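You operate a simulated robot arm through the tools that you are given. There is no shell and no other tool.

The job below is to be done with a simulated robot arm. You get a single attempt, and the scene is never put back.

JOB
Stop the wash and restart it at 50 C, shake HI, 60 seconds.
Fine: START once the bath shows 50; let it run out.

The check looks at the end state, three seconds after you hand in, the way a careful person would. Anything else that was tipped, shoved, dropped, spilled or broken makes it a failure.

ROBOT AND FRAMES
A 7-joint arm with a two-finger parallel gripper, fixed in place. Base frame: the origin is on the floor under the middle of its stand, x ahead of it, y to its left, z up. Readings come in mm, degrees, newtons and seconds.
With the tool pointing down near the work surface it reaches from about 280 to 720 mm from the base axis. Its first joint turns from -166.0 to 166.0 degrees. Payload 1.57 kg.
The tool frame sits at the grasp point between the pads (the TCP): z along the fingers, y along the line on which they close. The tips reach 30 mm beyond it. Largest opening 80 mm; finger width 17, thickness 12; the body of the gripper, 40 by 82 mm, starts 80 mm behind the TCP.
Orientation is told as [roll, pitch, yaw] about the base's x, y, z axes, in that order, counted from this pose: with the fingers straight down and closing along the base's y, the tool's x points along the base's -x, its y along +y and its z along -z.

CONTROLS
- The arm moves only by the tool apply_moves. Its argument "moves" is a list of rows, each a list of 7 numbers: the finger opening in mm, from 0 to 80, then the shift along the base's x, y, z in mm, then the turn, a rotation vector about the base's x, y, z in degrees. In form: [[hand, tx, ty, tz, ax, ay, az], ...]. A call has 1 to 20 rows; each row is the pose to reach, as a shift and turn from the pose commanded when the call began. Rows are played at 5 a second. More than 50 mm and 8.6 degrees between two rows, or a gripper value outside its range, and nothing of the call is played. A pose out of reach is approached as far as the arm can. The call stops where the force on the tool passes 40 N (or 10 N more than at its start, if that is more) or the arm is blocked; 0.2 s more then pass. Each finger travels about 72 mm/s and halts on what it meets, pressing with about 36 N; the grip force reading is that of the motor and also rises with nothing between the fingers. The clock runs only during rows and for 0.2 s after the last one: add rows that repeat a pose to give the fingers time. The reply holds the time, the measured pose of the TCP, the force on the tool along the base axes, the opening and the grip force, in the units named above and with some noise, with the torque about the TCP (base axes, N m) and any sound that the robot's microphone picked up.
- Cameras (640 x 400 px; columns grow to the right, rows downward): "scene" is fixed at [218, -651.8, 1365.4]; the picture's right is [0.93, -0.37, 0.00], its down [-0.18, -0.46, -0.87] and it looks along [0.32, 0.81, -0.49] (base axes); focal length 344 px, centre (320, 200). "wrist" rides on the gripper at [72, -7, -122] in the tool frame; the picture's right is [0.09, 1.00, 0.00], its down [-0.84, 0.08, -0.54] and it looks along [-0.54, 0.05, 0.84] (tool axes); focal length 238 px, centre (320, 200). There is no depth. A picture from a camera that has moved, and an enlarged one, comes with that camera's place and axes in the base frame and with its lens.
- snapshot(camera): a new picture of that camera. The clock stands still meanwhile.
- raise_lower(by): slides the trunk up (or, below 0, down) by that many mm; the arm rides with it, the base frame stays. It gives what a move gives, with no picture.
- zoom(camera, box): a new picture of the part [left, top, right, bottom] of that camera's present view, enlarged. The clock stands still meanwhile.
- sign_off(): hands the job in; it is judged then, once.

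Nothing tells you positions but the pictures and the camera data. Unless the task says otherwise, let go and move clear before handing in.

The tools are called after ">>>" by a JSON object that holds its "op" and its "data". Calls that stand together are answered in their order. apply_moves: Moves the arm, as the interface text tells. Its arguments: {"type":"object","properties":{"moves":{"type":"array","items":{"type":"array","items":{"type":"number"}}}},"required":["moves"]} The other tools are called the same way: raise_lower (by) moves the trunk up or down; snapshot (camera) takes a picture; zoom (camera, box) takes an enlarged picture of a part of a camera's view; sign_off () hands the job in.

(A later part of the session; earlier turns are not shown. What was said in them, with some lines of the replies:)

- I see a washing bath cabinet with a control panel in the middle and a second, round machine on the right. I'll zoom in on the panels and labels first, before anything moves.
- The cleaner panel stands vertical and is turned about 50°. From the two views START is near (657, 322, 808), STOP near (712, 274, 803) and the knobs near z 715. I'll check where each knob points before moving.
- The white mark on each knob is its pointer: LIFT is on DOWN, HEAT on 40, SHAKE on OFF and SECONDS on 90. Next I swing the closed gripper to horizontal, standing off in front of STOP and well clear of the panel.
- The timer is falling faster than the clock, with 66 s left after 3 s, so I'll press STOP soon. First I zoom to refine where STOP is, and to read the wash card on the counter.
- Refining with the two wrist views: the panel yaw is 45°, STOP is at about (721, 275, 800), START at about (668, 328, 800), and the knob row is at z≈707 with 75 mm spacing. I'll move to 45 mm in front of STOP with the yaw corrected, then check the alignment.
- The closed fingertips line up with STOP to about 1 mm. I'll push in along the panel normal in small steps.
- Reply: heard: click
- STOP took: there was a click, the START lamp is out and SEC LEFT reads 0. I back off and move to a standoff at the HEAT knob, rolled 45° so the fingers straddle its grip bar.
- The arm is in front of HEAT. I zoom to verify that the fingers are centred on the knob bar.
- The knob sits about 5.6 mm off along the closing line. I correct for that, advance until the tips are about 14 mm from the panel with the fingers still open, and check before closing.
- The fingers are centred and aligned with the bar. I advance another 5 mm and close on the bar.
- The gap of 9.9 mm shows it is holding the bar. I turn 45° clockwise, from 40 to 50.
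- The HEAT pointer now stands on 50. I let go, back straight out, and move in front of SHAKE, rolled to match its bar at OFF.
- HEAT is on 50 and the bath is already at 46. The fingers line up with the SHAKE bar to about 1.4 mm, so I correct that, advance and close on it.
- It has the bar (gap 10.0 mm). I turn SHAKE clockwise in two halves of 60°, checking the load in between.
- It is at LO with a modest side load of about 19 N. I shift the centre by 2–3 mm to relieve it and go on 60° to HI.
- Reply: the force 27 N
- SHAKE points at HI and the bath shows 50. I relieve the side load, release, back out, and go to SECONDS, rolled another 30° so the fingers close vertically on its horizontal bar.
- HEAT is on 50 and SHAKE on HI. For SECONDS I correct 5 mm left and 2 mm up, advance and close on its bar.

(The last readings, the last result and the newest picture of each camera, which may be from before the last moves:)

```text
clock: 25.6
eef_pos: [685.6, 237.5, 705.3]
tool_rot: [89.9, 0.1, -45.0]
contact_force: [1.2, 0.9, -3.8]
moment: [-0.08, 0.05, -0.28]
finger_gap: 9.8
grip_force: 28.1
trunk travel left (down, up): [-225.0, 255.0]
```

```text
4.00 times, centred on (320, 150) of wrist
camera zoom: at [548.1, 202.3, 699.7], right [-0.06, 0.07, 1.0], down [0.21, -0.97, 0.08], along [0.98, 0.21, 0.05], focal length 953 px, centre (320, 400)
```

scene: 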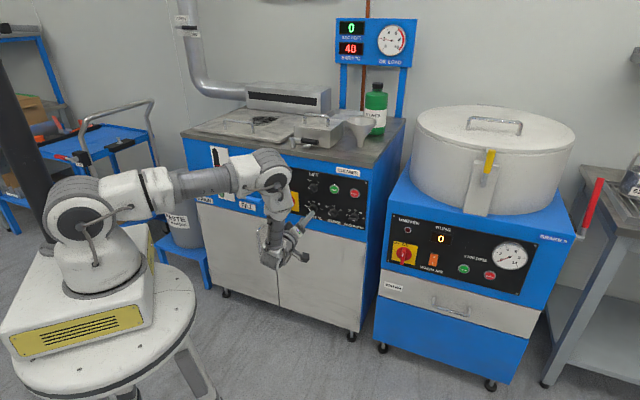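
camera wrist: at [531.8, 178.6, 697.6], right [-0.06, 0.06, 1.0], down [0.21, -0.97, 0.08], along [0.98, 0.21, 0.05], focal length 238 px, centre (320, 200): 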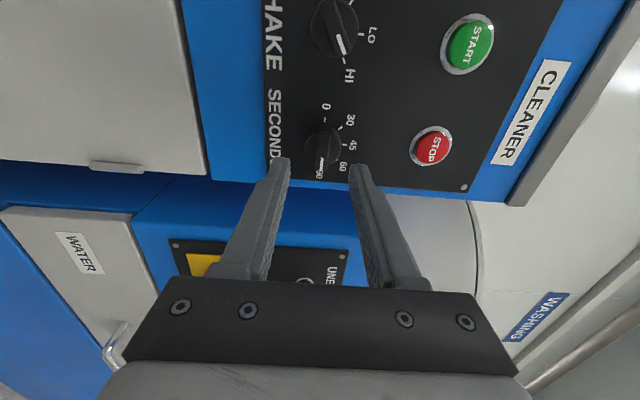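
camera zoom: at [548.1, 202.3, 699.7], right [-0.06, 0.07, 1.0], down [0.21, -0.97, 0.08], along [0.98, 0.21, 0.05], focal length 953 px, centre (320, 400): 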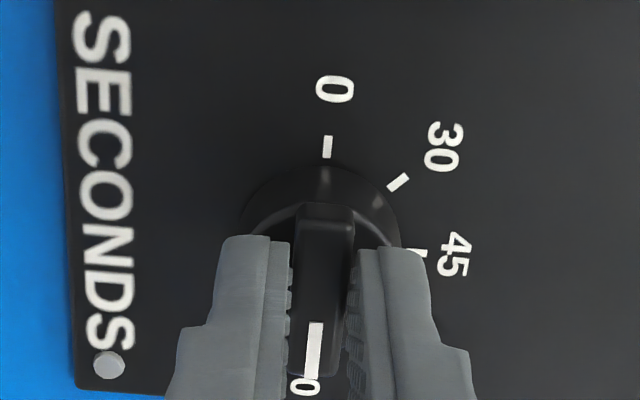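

It holds the SECONDS bar. I turn 45° counter-clockwise, from 90 to 60.

>>> {"op": "apply_moves", "data": {"moves": [[0, 0, 0, 0, -3.98, -3.98, 0], [0, 0, 0, 0, -7.95, -7.95, 0], [0, 0, 0, 0, -11.93, -11.93, 0], [0, 0, 0, 0, -15.91, -15.91, 0], [0, 0, 0, 0, -19.89, -19.89, 0], [0, 0, 0, 0, -23.86, -23.86, 0], [0, 0, 0, 0, -27.84, -27.84, 0], [0, 0, 0, 0, -31.82, -31.82, 0], [0, 0, 0, 0, -31.82, -31.82, 0]]}}

>>> {"op": "zoom", "data": {"camera": "wrist", "box": [240, 100, 400, 200]}}

>>> {"op": "zoom", "data": {"camera": "scene", "box": [290, 170, 380, 230]}}

```text
clock: 27.6
eef_pos: [685.6, 236.5, 703.3]
tool_rot: [89.4, -45.1, -44.8]
contact_force: [16.9, -1.9, -20.5]
moment: [-0.02, 0.13, -0.8]
finger_gap: 9.8
grip_force: 28.0
trunk travel left (down, up): [-225.0, 255.0]
```

```text
4.00 times, centred on (320, 150) of wrist
camera zoom: at [566.2, 183.0, 649.0], right [-0.54, 0.55, 0.64], down [0.0, -0.76, 0.65], along [0.84, 0.35, 0.41], focal length 953 px, centre (320, 400)
```

zoom: 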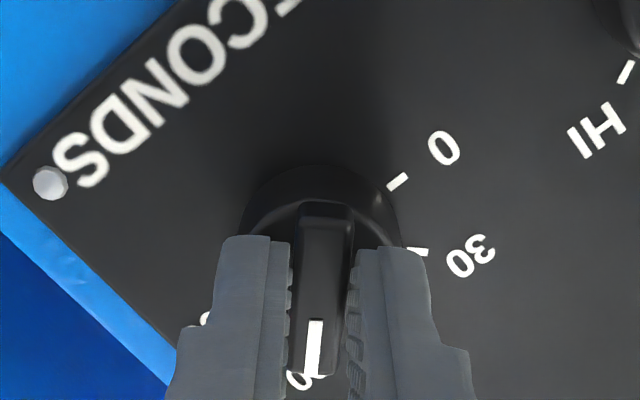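

```text
6.67 times, centred on (335, 200) of scene
camera zoom: at [218.0, -651.8, 1365.4], right [0.93, -0.37, 0.0], down [-0.18, -0.46, -0.87], along [0.32, 0.81, -0.49], focal length 2291 px, centre (220, 200)
```

zoom: 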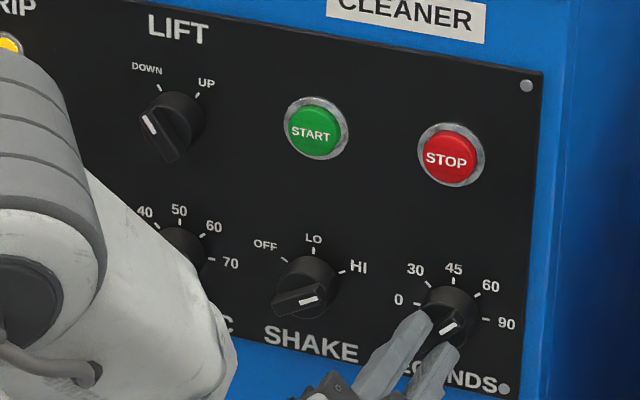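

The SECONDS pointer is at 60. I relieve the load, release, back out, and move up in front of START with the fingers closed, then check all the knobs and the bath display.

>>> {"op": "apply_moves", "data": {"moves": [[0, 1, -2, -2.5, 0, 0, 0], [40, 1, -2, -2.5, 0, 0, 0], [40, 1, -2, -2.5, 0, 0, 0], [40, -11.5, -14, -2.5, 0, 0, 0], [40, -24.7, -24.7, -2, 0, 0, 0], [20, -31.1, -17.9, 10.1, -3.98, -3.98, 0], [0, -37.5, -11.1, 22.2, -7.95, -7.95, 0], [0, -43.9, -4.3, 34.3, -11.93, -11.93, 0], [0, -50.3, 2.5, 46.4, -15.91, -15.91, 0], [0, -56.7, 9.3, 58.5, -19.89, -19.89, 0], [0, -63.1, 16.1, 70.6, -23.86, -23.86, 0], [0, -69.5, 22.9, 82.7, -27.84, -27.84, 0], [0, -75.9, 29.7, 94.8, -31.82, -31.82, 0], [0, -75.9, 29.7, 94.8, -31.82, -31.82, 0]]}}

>>> {"op": "snapshot", "data": {"camera": "wrist"}}

>>> {"op": "zoom", "data": {"camera": "wrist", "box": [240, 100, 400, 200]}}

>>> {"op": "zoom", "data": {"camera": "scene", "box": [290, 170, 380, 230]}}

>>> {"op": "zoom", "data": {"camera": "scene", "box": [320, 10, 430, 80]}}

>>> {"op": "zoom", "data": {"camera": "wrist", "box": [180, 0, 500, 100]}}

```text
clock: 30.6
eef_pos: [609.2, 267.3, 802.5]
tool_rot: [-90.5, -89.9, 135.5]
contact_force: [0.6, 0.2, -0.3]
moment: [0.02, -0.03, 0.01]
finger_gap: 0.1
grip_force: 21.6
trunk travel left (down, up): [-225.0, 255.0]
```

```text
taken
camera wrist: at [526.6, 176.2, 731.7], right [-0.7, 0.7, -0.09], down [-0.44, -0.33, 0.84], along [0.56, 0.63, 0.54], focal length 238 px, centre (320, 200)
```

wrist: 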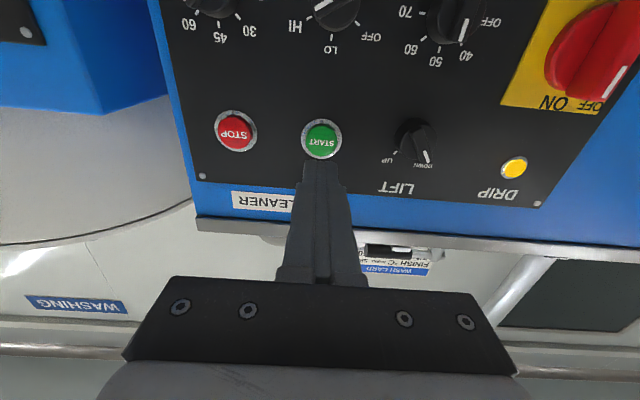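

```text
4.00 times, centred on (320, 150) of wrist
camera zoom: at [526.6, 176.2, 731.7], right [-0.7, 0.7, -0.09], down [-0.44, -0.33, 0.84], along [0.56, 0.63, 0.54], focal length 953 px, centre (320, 400)
```

zoom: 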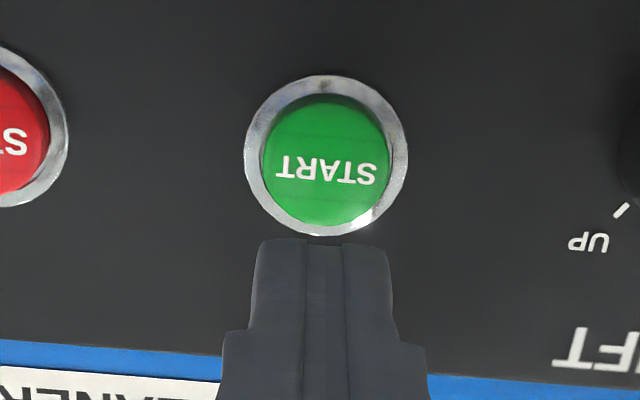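

```text
6.67 times, centred on (335, 200) of scene
camera zoom: at [218.0, -651.8, 1365.4], right [0.93, -0.37, 0.0], down [-0.18, -0.46, -0.87], along [0.32, 0.81, -0.49], focal length 2291 px, centre (220, 200)
```

zoom: 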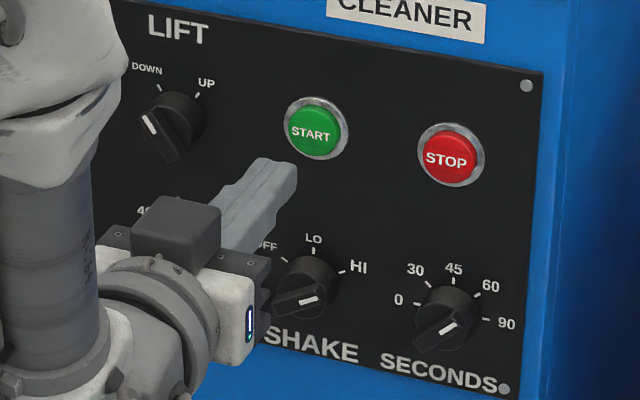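

```text
5.71 times, centred on (375, 45) of scene
camera zoom: at [218.0, -651.8, 1365.4], right [0.93, -0.37, 0.0], down [-0.18, -0.46, -0.87], along [0.32, 0.81, -0.49], focal length 1964 px, centre (6, 1086)
```

zoom: 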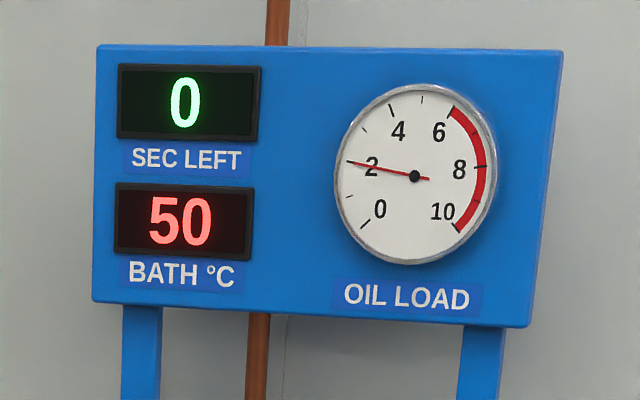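

```text
2.00 times, centred on (340, 50) of wrist
camera zoom: at [526.6, 176.2, 731.7], right [-0.7, 0.7, -0.09], down [-0.44, -0.33, 0.84], along [0.56, 0.63, 0.54], focal length 477 px, centre (280, 500)
```

zoom: 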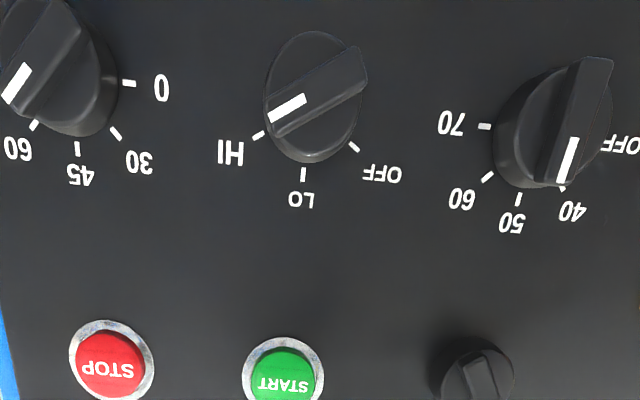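

The bath shows 50, HEAT is on 50, SHAKE on HI and SECONDS on 60. The fingertips are centred on START apart from about 2.5 mm in height. I'll press it now.

>>> {"op": "apply_moves", "data": {"moves": [[0, 9, 9, -2.5, 0, 0, 0], [0, 18, 18, -2.5, 0, 0, 0], [0, 27, 27, -2.5, 0, 0, 0], [0, 32, 32, -2.5, 0, 0, 0], [0, 34, 34, -2.5, 0, 0, 0], [0, 35.5, 35.5, -2.5, 0, 0, 0], [0, 37, 37, -2.5, 0, 0, 0]]}}

>>> {"op": "zoom", "data": {"camera": "scene", "box": [290, 170, 380, 230]}}

>>> {"op": "zoom", "data": {"camera": "scene", "box": [320, 10, 430, 80]}}

```text
clock: 32.2
eef_pos: [644.9, 305.9, 796.9]
tool_rot: [18.0, -89.9, 27.0]
contact_force: [-2.0, -2.0, 0.1]
moment: [-0.03, 0.03, 0.02]
finger_gap: 0.0
grip_force: 21.3
trunk travel left (down, up): [-225.0, 255.0]
heard: click
```

```text
6.67 times, centred on (335, 200) of scene
camera zoom: at [218.0, -651.8, 1365.4], right [0.93, -0.37, 0.0], down [-0.18, -0.46, -0.87], along [0.32, 0.81, -0.49], focal length 2291 px, centre (220, 200)
```

zoom: 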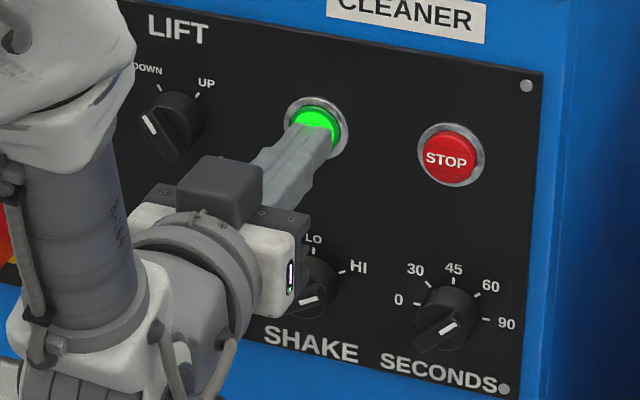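

```text
5.71 times, centred on (375, 45) of scene
camera zoom: at [218.0, -651.8, 1365.4], right [0.93, -0.37, 0.0], down [-0.18, -0.46, -0.87], along [0.32, 0.81, -0.49], focal length 1964 px, centre (6, 1086)
```

zoom: 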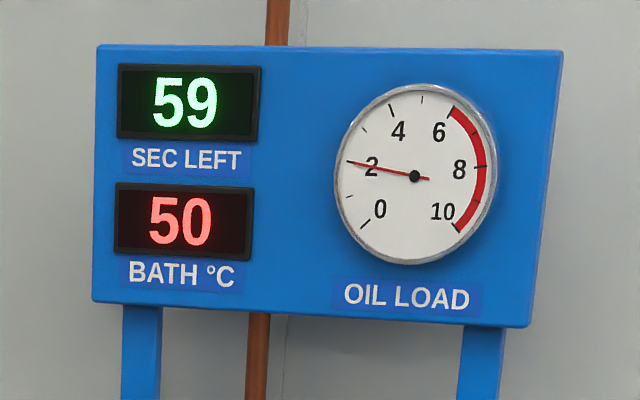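

START clicked, the lamp is lit and SEC LEFT counts from 59. I back straight out 120 mm, clear of the panel, and let it run.

>>> {"op": "apply_moves", "data": {"moves": [[0, -8, -8, 0, 0, 0, 0], [0, -18, -18, 0, 0, 0, 0], [0, -30, -30, 0, 0, 0, 0], [0, -45, -45, 0, 0, 0, 0], [0, -60, -60, 0, 0, 0, 0], [0, -75, -75, 0, 0, 0, 0], [0, -85, -85, 0, 0, 0, 0], [0, -85, -85, 0, 0, 0, 0], [0, -85, -85, 0, 0, 0, 0], [0, -85, -85, 0, 0, 0, 0]]}}

>>> {"op": "snapshot", "data": {"camera": "scene"}}

>>> {"op": "zoom", "data": {"camera": "scene", "box": [320, 10, 430, 80]}}

>>> {"op": "zoom", "data": {"camera": "wrist", "box": [180, 20, 500, 220]}}

```text
clock: 34.4
eef_pos: [559.6, 220.9, 798.8]
tool_rot: [-46.9, -89.9, 91.9]
contact_force: [-1.0, 0.1, 0.7]
moment: [0.06, 0.06, 0.03]
finger_gap: 0.0
grip_force: 21.1
trunk travel left (down, up): [-225.0, 255.0]
```

```text
taken
```

scene: 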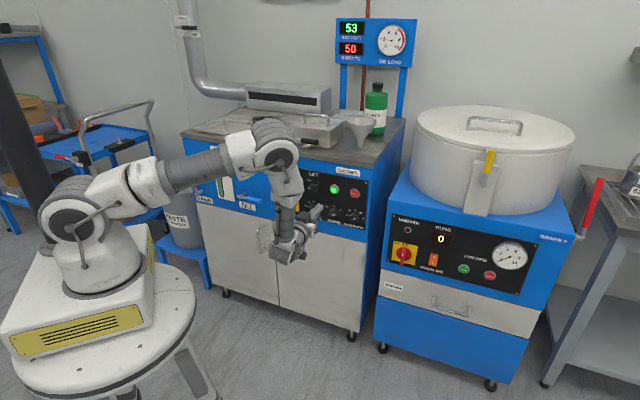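

```text
5.71 times, centred on (375, 45) of scene
camera zoom: at [218.0, -651.8, 1365.4], right [0.93, -0.37, 0.0], down [-0.18, -0.46, -0.87], along [0.32, 0.81, -0.49], focal length 1964 px, centre (6, 1086)
```

zoom: 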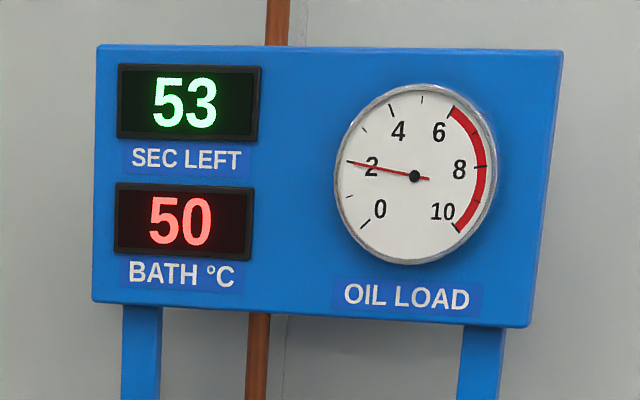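

```text
2.00 times, centred on (340, 120) of wrist
camera zoom: at [477.4, 128.9, 727.5], right [-0.7, 0.7, -0.09], down [-0.44, -0.33, 0.84], along [0.56, 0.63, 0.54], focal length 477 px, centre (280, 360)
```

zoom: 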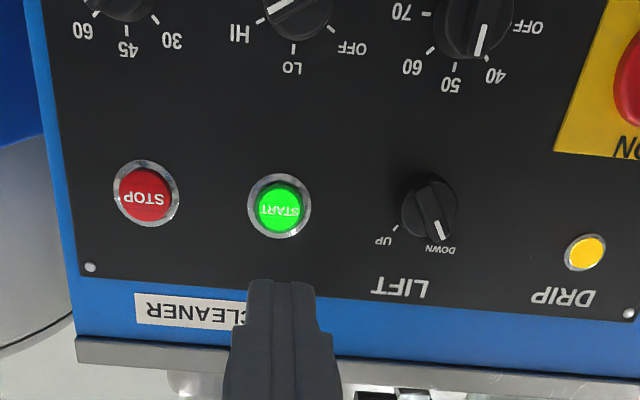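

The wash is running with 53 left and 50 °C, and the arm is clear. I hold still while it counts down.

>>> {"op": "apply_moves", "data": {"moves": [[0, 0, 0, 0, 0, 0, 0], [0, 0, 0, 0, 0, 0, 0], [0, 0, 0, 0, 0, 0, 0], [0, 0, 0, 0, 0, 0, 0], [0, 0, 0, 0, 0, 0, 0], [0, 0, 0, 0, 0, 0, 0], [0, 0, 0, 0, 0, 0, 0], [0, 0, 0, 0, 0, 0, 0], [0, 0, 0, 0, 0, 0, 0], [0, 0, 0, 0, 0, 0, 0], [0, 0, 0, 0, 0, 0, 0], [0, 0, 0, 0, 0, 0, 0], [0, 0, 0, 0, 0, 0, 0], [0, 0, 0, 0, 0, 0, 0], [0, 0, 0, 0, 0, 0, 0], [0, 0, 0, 0, 0, 0, 0], [0, 0, 0, 0, 0, 0, 0], [0, 0, 0, 0, 0, 0, 0], [0, 0, 0, 0, 0, 0, 0], [0, 0, 0, 0, 0, 0, 0]]}}

>>> {"op": "zoom", "data": {"camera": "scene", "box": [320, 10, 430, 80]}}

```text
clock: 38.6
eef_pos: [559.4, 220.9, 798.1]
tool_rot: [-26.0, -90.0, 71.0]
contact_force: [0.6, 0.7, 0.1]
moment: [-0.03, -0.01, 0.01]
finger_gap: 0.0
grip_force: 21.6
trunk travel left (down, up): [-225.0, 255.0]
```

```text
5.71 times, centred on (375, 45) of scene
camera zoom: at [218.0, -651.8, 1365.4], right [0.93, -0.37, 0.0], down [-0.18, -0.46, -0.87], along [0.32, 0.81, -0.49], focal length 1964 px, centre (6, 1086)
```

zoom: 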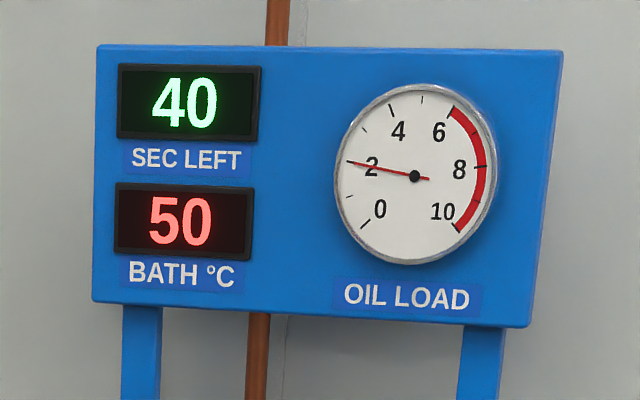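

The display shows 40 s left at 50 °C, dropping about 3 per clock second. I keep waiting.

>>> {"op": "apply_moves", "data": {"moves": [[0, 0, 0, 0, 0, 0, 0], [0, 0, 0, 0, 0, 0, 0], [0, 0, 0, 0, 0, 0, 0], [0, 0, 0, 0, 0, 0, 0], [0, 0, 0, 0, 0, 0, 0], [0, 0, 0, 0, 0, 0, 0], [0, 0, 0, 0, 0, 0, 0], [0, 0, 0, 0, 0, 0, 0], [0, 0, 0, 0, 0, 0, 0], [0, 0, 0, 0, 0, 0, 0], [0, 0, 0, 0, 0, 0, 0], [0, 0, 0, 0, 0, 0, 0], [0, 0, 0, 0, 0, 0, 0], [0, 0, 0, 0, 0, 0, 0], [0, 0, 0, 0, 0, 0, 0], [0, 0, 0, 0, 0, 0, 0], [0, 0, 0, 0, 0, 0, 0], [0, 0, 0, 0, 0, 0, 0], [0, 0, 0, 0, 0, 0, 0], [0, 0, 0, 0, 0, 0, 0]]}}

>>> {"op": "apply_moves", "data": {"moves": [[0, 0, 0, 0, 0, 0, 0], [0, 0, 0, 0, 0, 0, 0], [0, 0, 0, 0, 0, 0, 0], [0, 0, 0, 0, 0, 0, 0], [0, 0, 0, 0, 0, 0, 0], [0, 0, 0, 0, 0, 0, 0], [0, 0, 0, 0, 0, 0, 0], [0, 0, 0, 0, 0, 0, 0], [0, 0, 0, 0, 0, 0, 0], [0, 0, 0, 0, 0, 0, 0], [0, 0, 0, 0, 0, 0, 0], [0, 0, 0, 0, 0, 0, 0], [0, 0, 0, 0, 0, 0, 0], [0, 0, 0, 0, 0, 0, 0], [0, 0, 0, 0, 0, 0, 0], [0, 0, 0, 0, 0, 0, 0], [0, 0, 0, 0, 0, 0, 0], [0, 0, 0, 0, 0, 0, 0], [0, 0, 0, 0, 0, 0, 0], [0, 0, 0, 0, 0, 0, 0]]}}

>>> {"op": "zoom", "data": {"camera": "scene", "box": [320, 10, 430, 80]}}

>>> {"op": "snapshot", "data": {"camera": "scene"}}

```text
clock: 42.8
eef_pos: [559.8, 221.5, 798.9]
tool_rot: [-27.7, -90.1, 72.7]
contact_force: [0.0, -0.2, 0.9]
moment: [-0.01, -0.01, 0.0]
finger_gap: 0.0
grip_force: 20.9
trunk travel left (down, up): [-225.0, 255.0]
```

```text
clock: 47.0
eef_pos: [559.7, 219.8, 797.0]
tool_rot: [-26.3, -90.0, 71.3]
contact_force: [0.0, 0.3, 0.7]
moment: [0.02, -0.03, 0.0]
finger_gap: 0.1
grip_force: 21.0
trunk travel left (down, up): [-225.0, 255.0]
```

```text
5.71 times, centred on (375, 45) of scene
camera zoom: at [218.0, -651.8, 1365.4], right [0.93, -0.37, 0.0], down [-0.18, -0.46, -0.87], along [0.32, 0.81, -0.49], focal length 1964 px, centre (6, 1086)
```

zoom: 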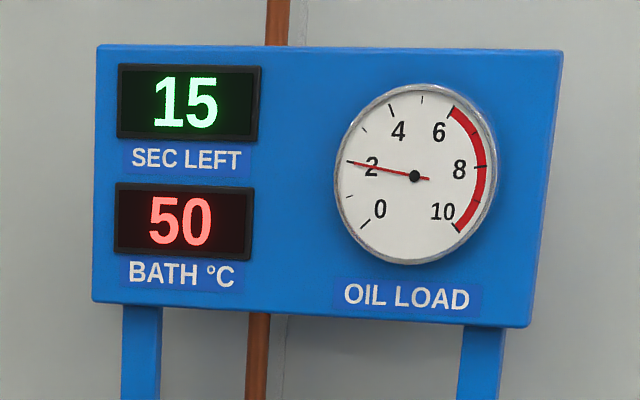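

```text
taken
```

scene: 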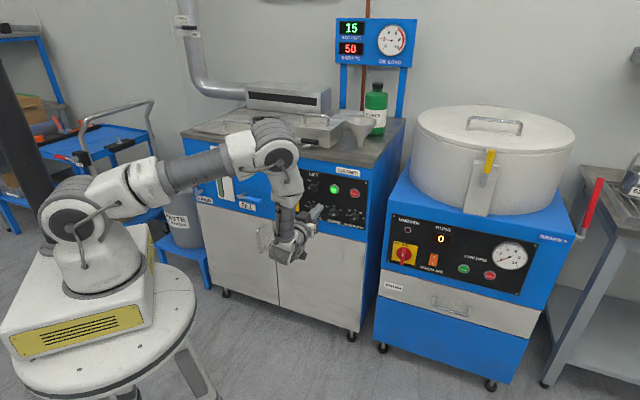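

The display shows 15 s left at 50 °C with START still lit. About 5 more clock seconds should let it run out, so I keep holding.

>>> {"op": "apply_moves", "data": {"moves": [[0, 0, 0, 0, 0, 0, 0], [0, 0, 0, 0, 0, 0, 0], [0, 0, 0, 0, 0, 0, 0], [0, 0, 0, 0, 0, 0, 0], [0, 0, 0, 0, 0, 0, 0], [0, 0, 0, 0, 0, 0, 0], [0, 0, 0, 0, 0, 0, 0], [0, 0, 0, 0, 0, 0, 0], [0, 0, 0, 0, 0, 0, 0], [0, 0, 0, 0, 0, 0, 0], [0, 0, 0, 0, 0, 0, 0], [0, 0, 0, 0, 0, 0, 0], [0, 0, 0, 0, 0, 0, 0], [0, 0, 0, 0, 0, 0, 0], [0, 0, 0, 0, 0, 0, 0], [0, 0, 0, 0, 0, 0, 0], [0, 0, 0, 0, 0, 0, 0], [0, 0, 0, 0, 0, 0, 0], [0, 0, 0, 0, 0, 0, 0], [0, 0, 0, 0, 0, 0, 0]]}}

>>> {"op": "apply_moves", "data": {"moves": [[0, 0, 0, 0, 0, 0, 0], [0, 0, 0, 0, 0, 0, 0], [0, 0, 0, 0, 0, 0, 0], [0, 0, 0, 0, 0, 0, 0], [0, 0, 0, 0, 0, 0, 0], [0, 0, 0, 0, 0, 0, 0], [0, 0, 0, 0, 0, 0, 0], [0, 0, 0, 0, 0, 0, 0], [0, 0, 0, 0, 0, 0, 0], [0, 0, 0, 0, 0, 0, 0], [0, 0, 0, 0, 0, 0, 0], [0, 0, 0, 0, 0, 0, 0]]}}

>>> {"op": "snapshot", "data": {"camera": "scene"}}

>>> {"op": "zoom", "data": {"camera": "scene", "box": [320, 10, 430, 80]}}

>>> {"op": "zoom", "data": {"camera": "wrist", "box": [180, 0, 500, 200]}}

>>> {"op": "zoom", "data": {"camera": "scene", "box": [180, 80, 410, 220]}}

```text
clock: 51.2
eef_pos: [559.6, 220.4, 796.7]
tool_rot: [-24.0, -90.0, 69.1]
contact_force: [0.2, 0.8, 0.1]
moment: [0.0, 0.0, 0.02]
finger_gap: 0.0
grip_force: 21.3
trunk travel left (down, up): [-225.0, 255.0]
```

```text
clock: 53.8
eef_pos: [558.7, 220.4, 798.3]
tool_rot: [-26.4, -90.0, 71.5]
contact_force: [0.5, -0.2, 0.8]
moment: [-0.03, -0.03, 0.02]
finger_gap: 0.0
grip_force: 21.3
trunk travel left (down, up): [-225.0, 255.0]
```

```text
taken
```

scene: 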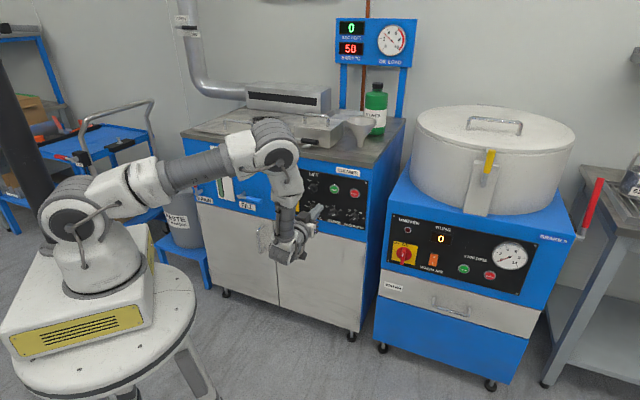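

```text
5.71 times, centred on (375, 45) of scene
camera zoom: at [218.0, -651.8, 1365.4], right [0.93, -0.37, 0.0], down [-0.18, -0.46, -0.87], along [0.32, 0.81, -0.49], focal length 1964 px, centre (6, 1086)
```

zoom: 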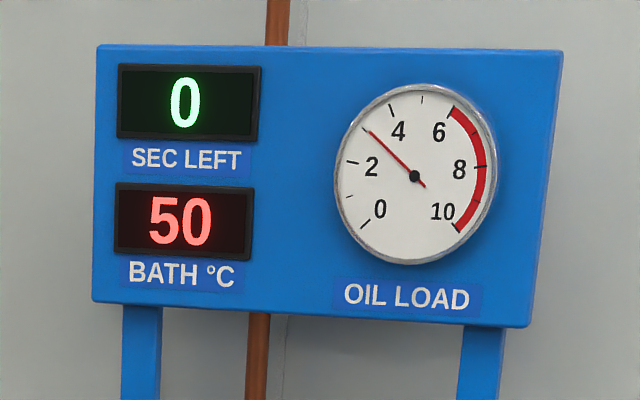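

```text
2.00 times, centred on (340, 100) of wrist
camera zoom: at [477.4, 128.9, 727.5], right [-0.7, 0.7, -0.09], down [-0.44, -0.33, 0.84], along [0.56, 0.63, 0.54], focal length 477 px, centre (280, 400)
```

zoom: 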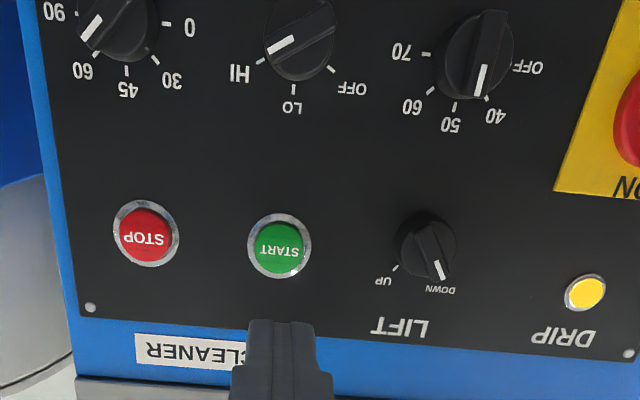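

```text
2.78 times, centred on (295, 150) of scene
camera zoom: at [218.0, -651.8, 1365.4], right [0.93, -0.37, 0.0], down [-0.18, -0.46, -0.87], along [0.32, 0.81, -0.49], focal length 956 px, centre (390, 339)
```

zoom: 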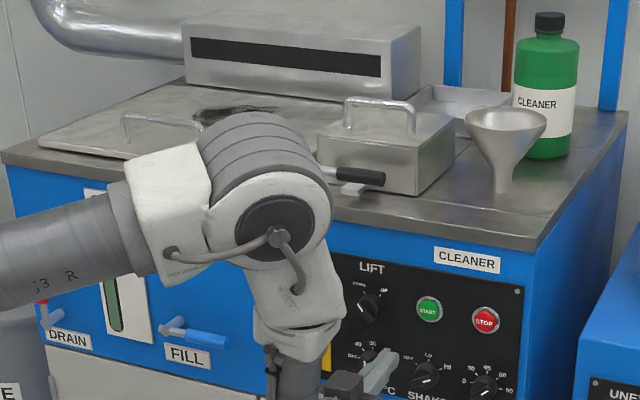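

The run finished: SEC LEFT is 0, the START lamp is out and the bath is at 50. Before handing in I check the dark patch on the counter and the HEAT knob closely.

>>> {"op": "zoom", "data": {"camera": "scene", "box": [230, 100, 300, 144]}}

>>> {"op": "zoom", "data": {"camera": "wrist", "box": [380, 0, 480, 62]}}

```text
9.09 times, centred on (265, 122) of scene
camera zoom: at [218.0, -651.8, 1365.4], right [0.93, -0.37, 0.0], down [-0.18, -0.46, -0.87], along [0.32, 0.81, -0.49], focal length 3124 px, centre (820, 909)
```

zoom: 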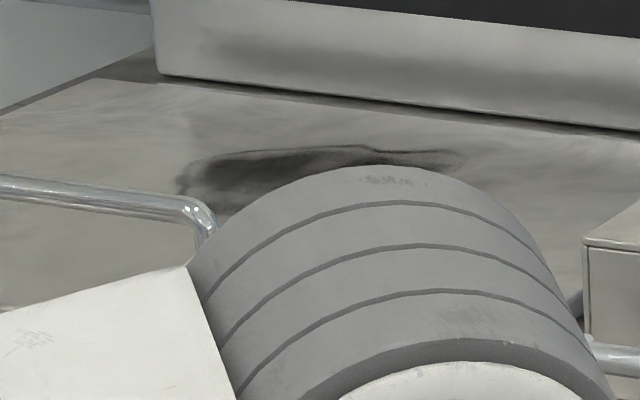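

```text
6.40 times, centred on (430, 31) of wrist
camera zoom: at [477.4, 128.9, 727.5], right [-0.7, 0.7, -0.09], down [-0.44, -0.33, 0.84], along [0.56, 0.63, 0.54], focal length 1525 px, centre (-384, 1282)
```

zoom: 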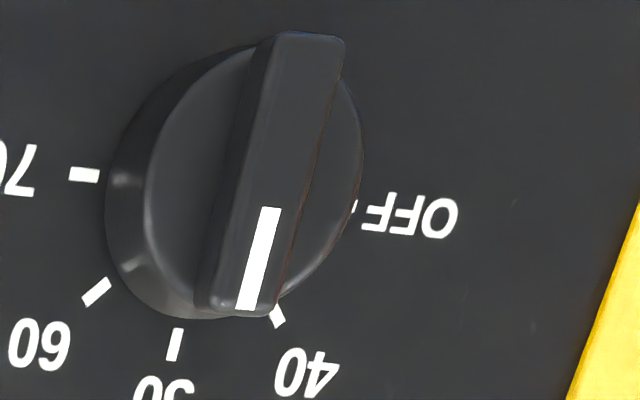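

The dark patch is only the arm's reflection on the steel lid, and the HEAT pointer runs parallel to the 50 tick. The wash ran out at 50 °C, HI, 60 s, nothing else was touched and the arm is clear, so I hand in.

>>> {"op": "sign_off", "data": {}}

```text
The job is handed in.
```

I stopped the wash, then restarted it at 50 °C, shake HI, 60 seconds, and it ran out fully.

- **Stop:** I pressed STOP while the first run was still counting. The START lamp went out and SEC LEFT dropped to 0.
- **Settings:** I turned HEAT from 40 to 50, SHAKE from OFF to HI, and SECONDS from 90 to 60. LIFT stayed on DOWN.
- **Restart:** I pressed START once the bath read 50, and the display counted down from 59 to 0 with the bath at 50 in every reading I took.
- **End state:** SEC LEFT reads 0, the START lamp is off and the bath reads 50. The OIL LOAD gauge went from about 2 to about 3 over the run, still below the red band.

The arm touched only STOP, START and the three knobs. Its fingertips are now about 120 mm clear of the panel, and I saw nothing tipped or spilled. The job is handed in, but no verdict has come back yet.
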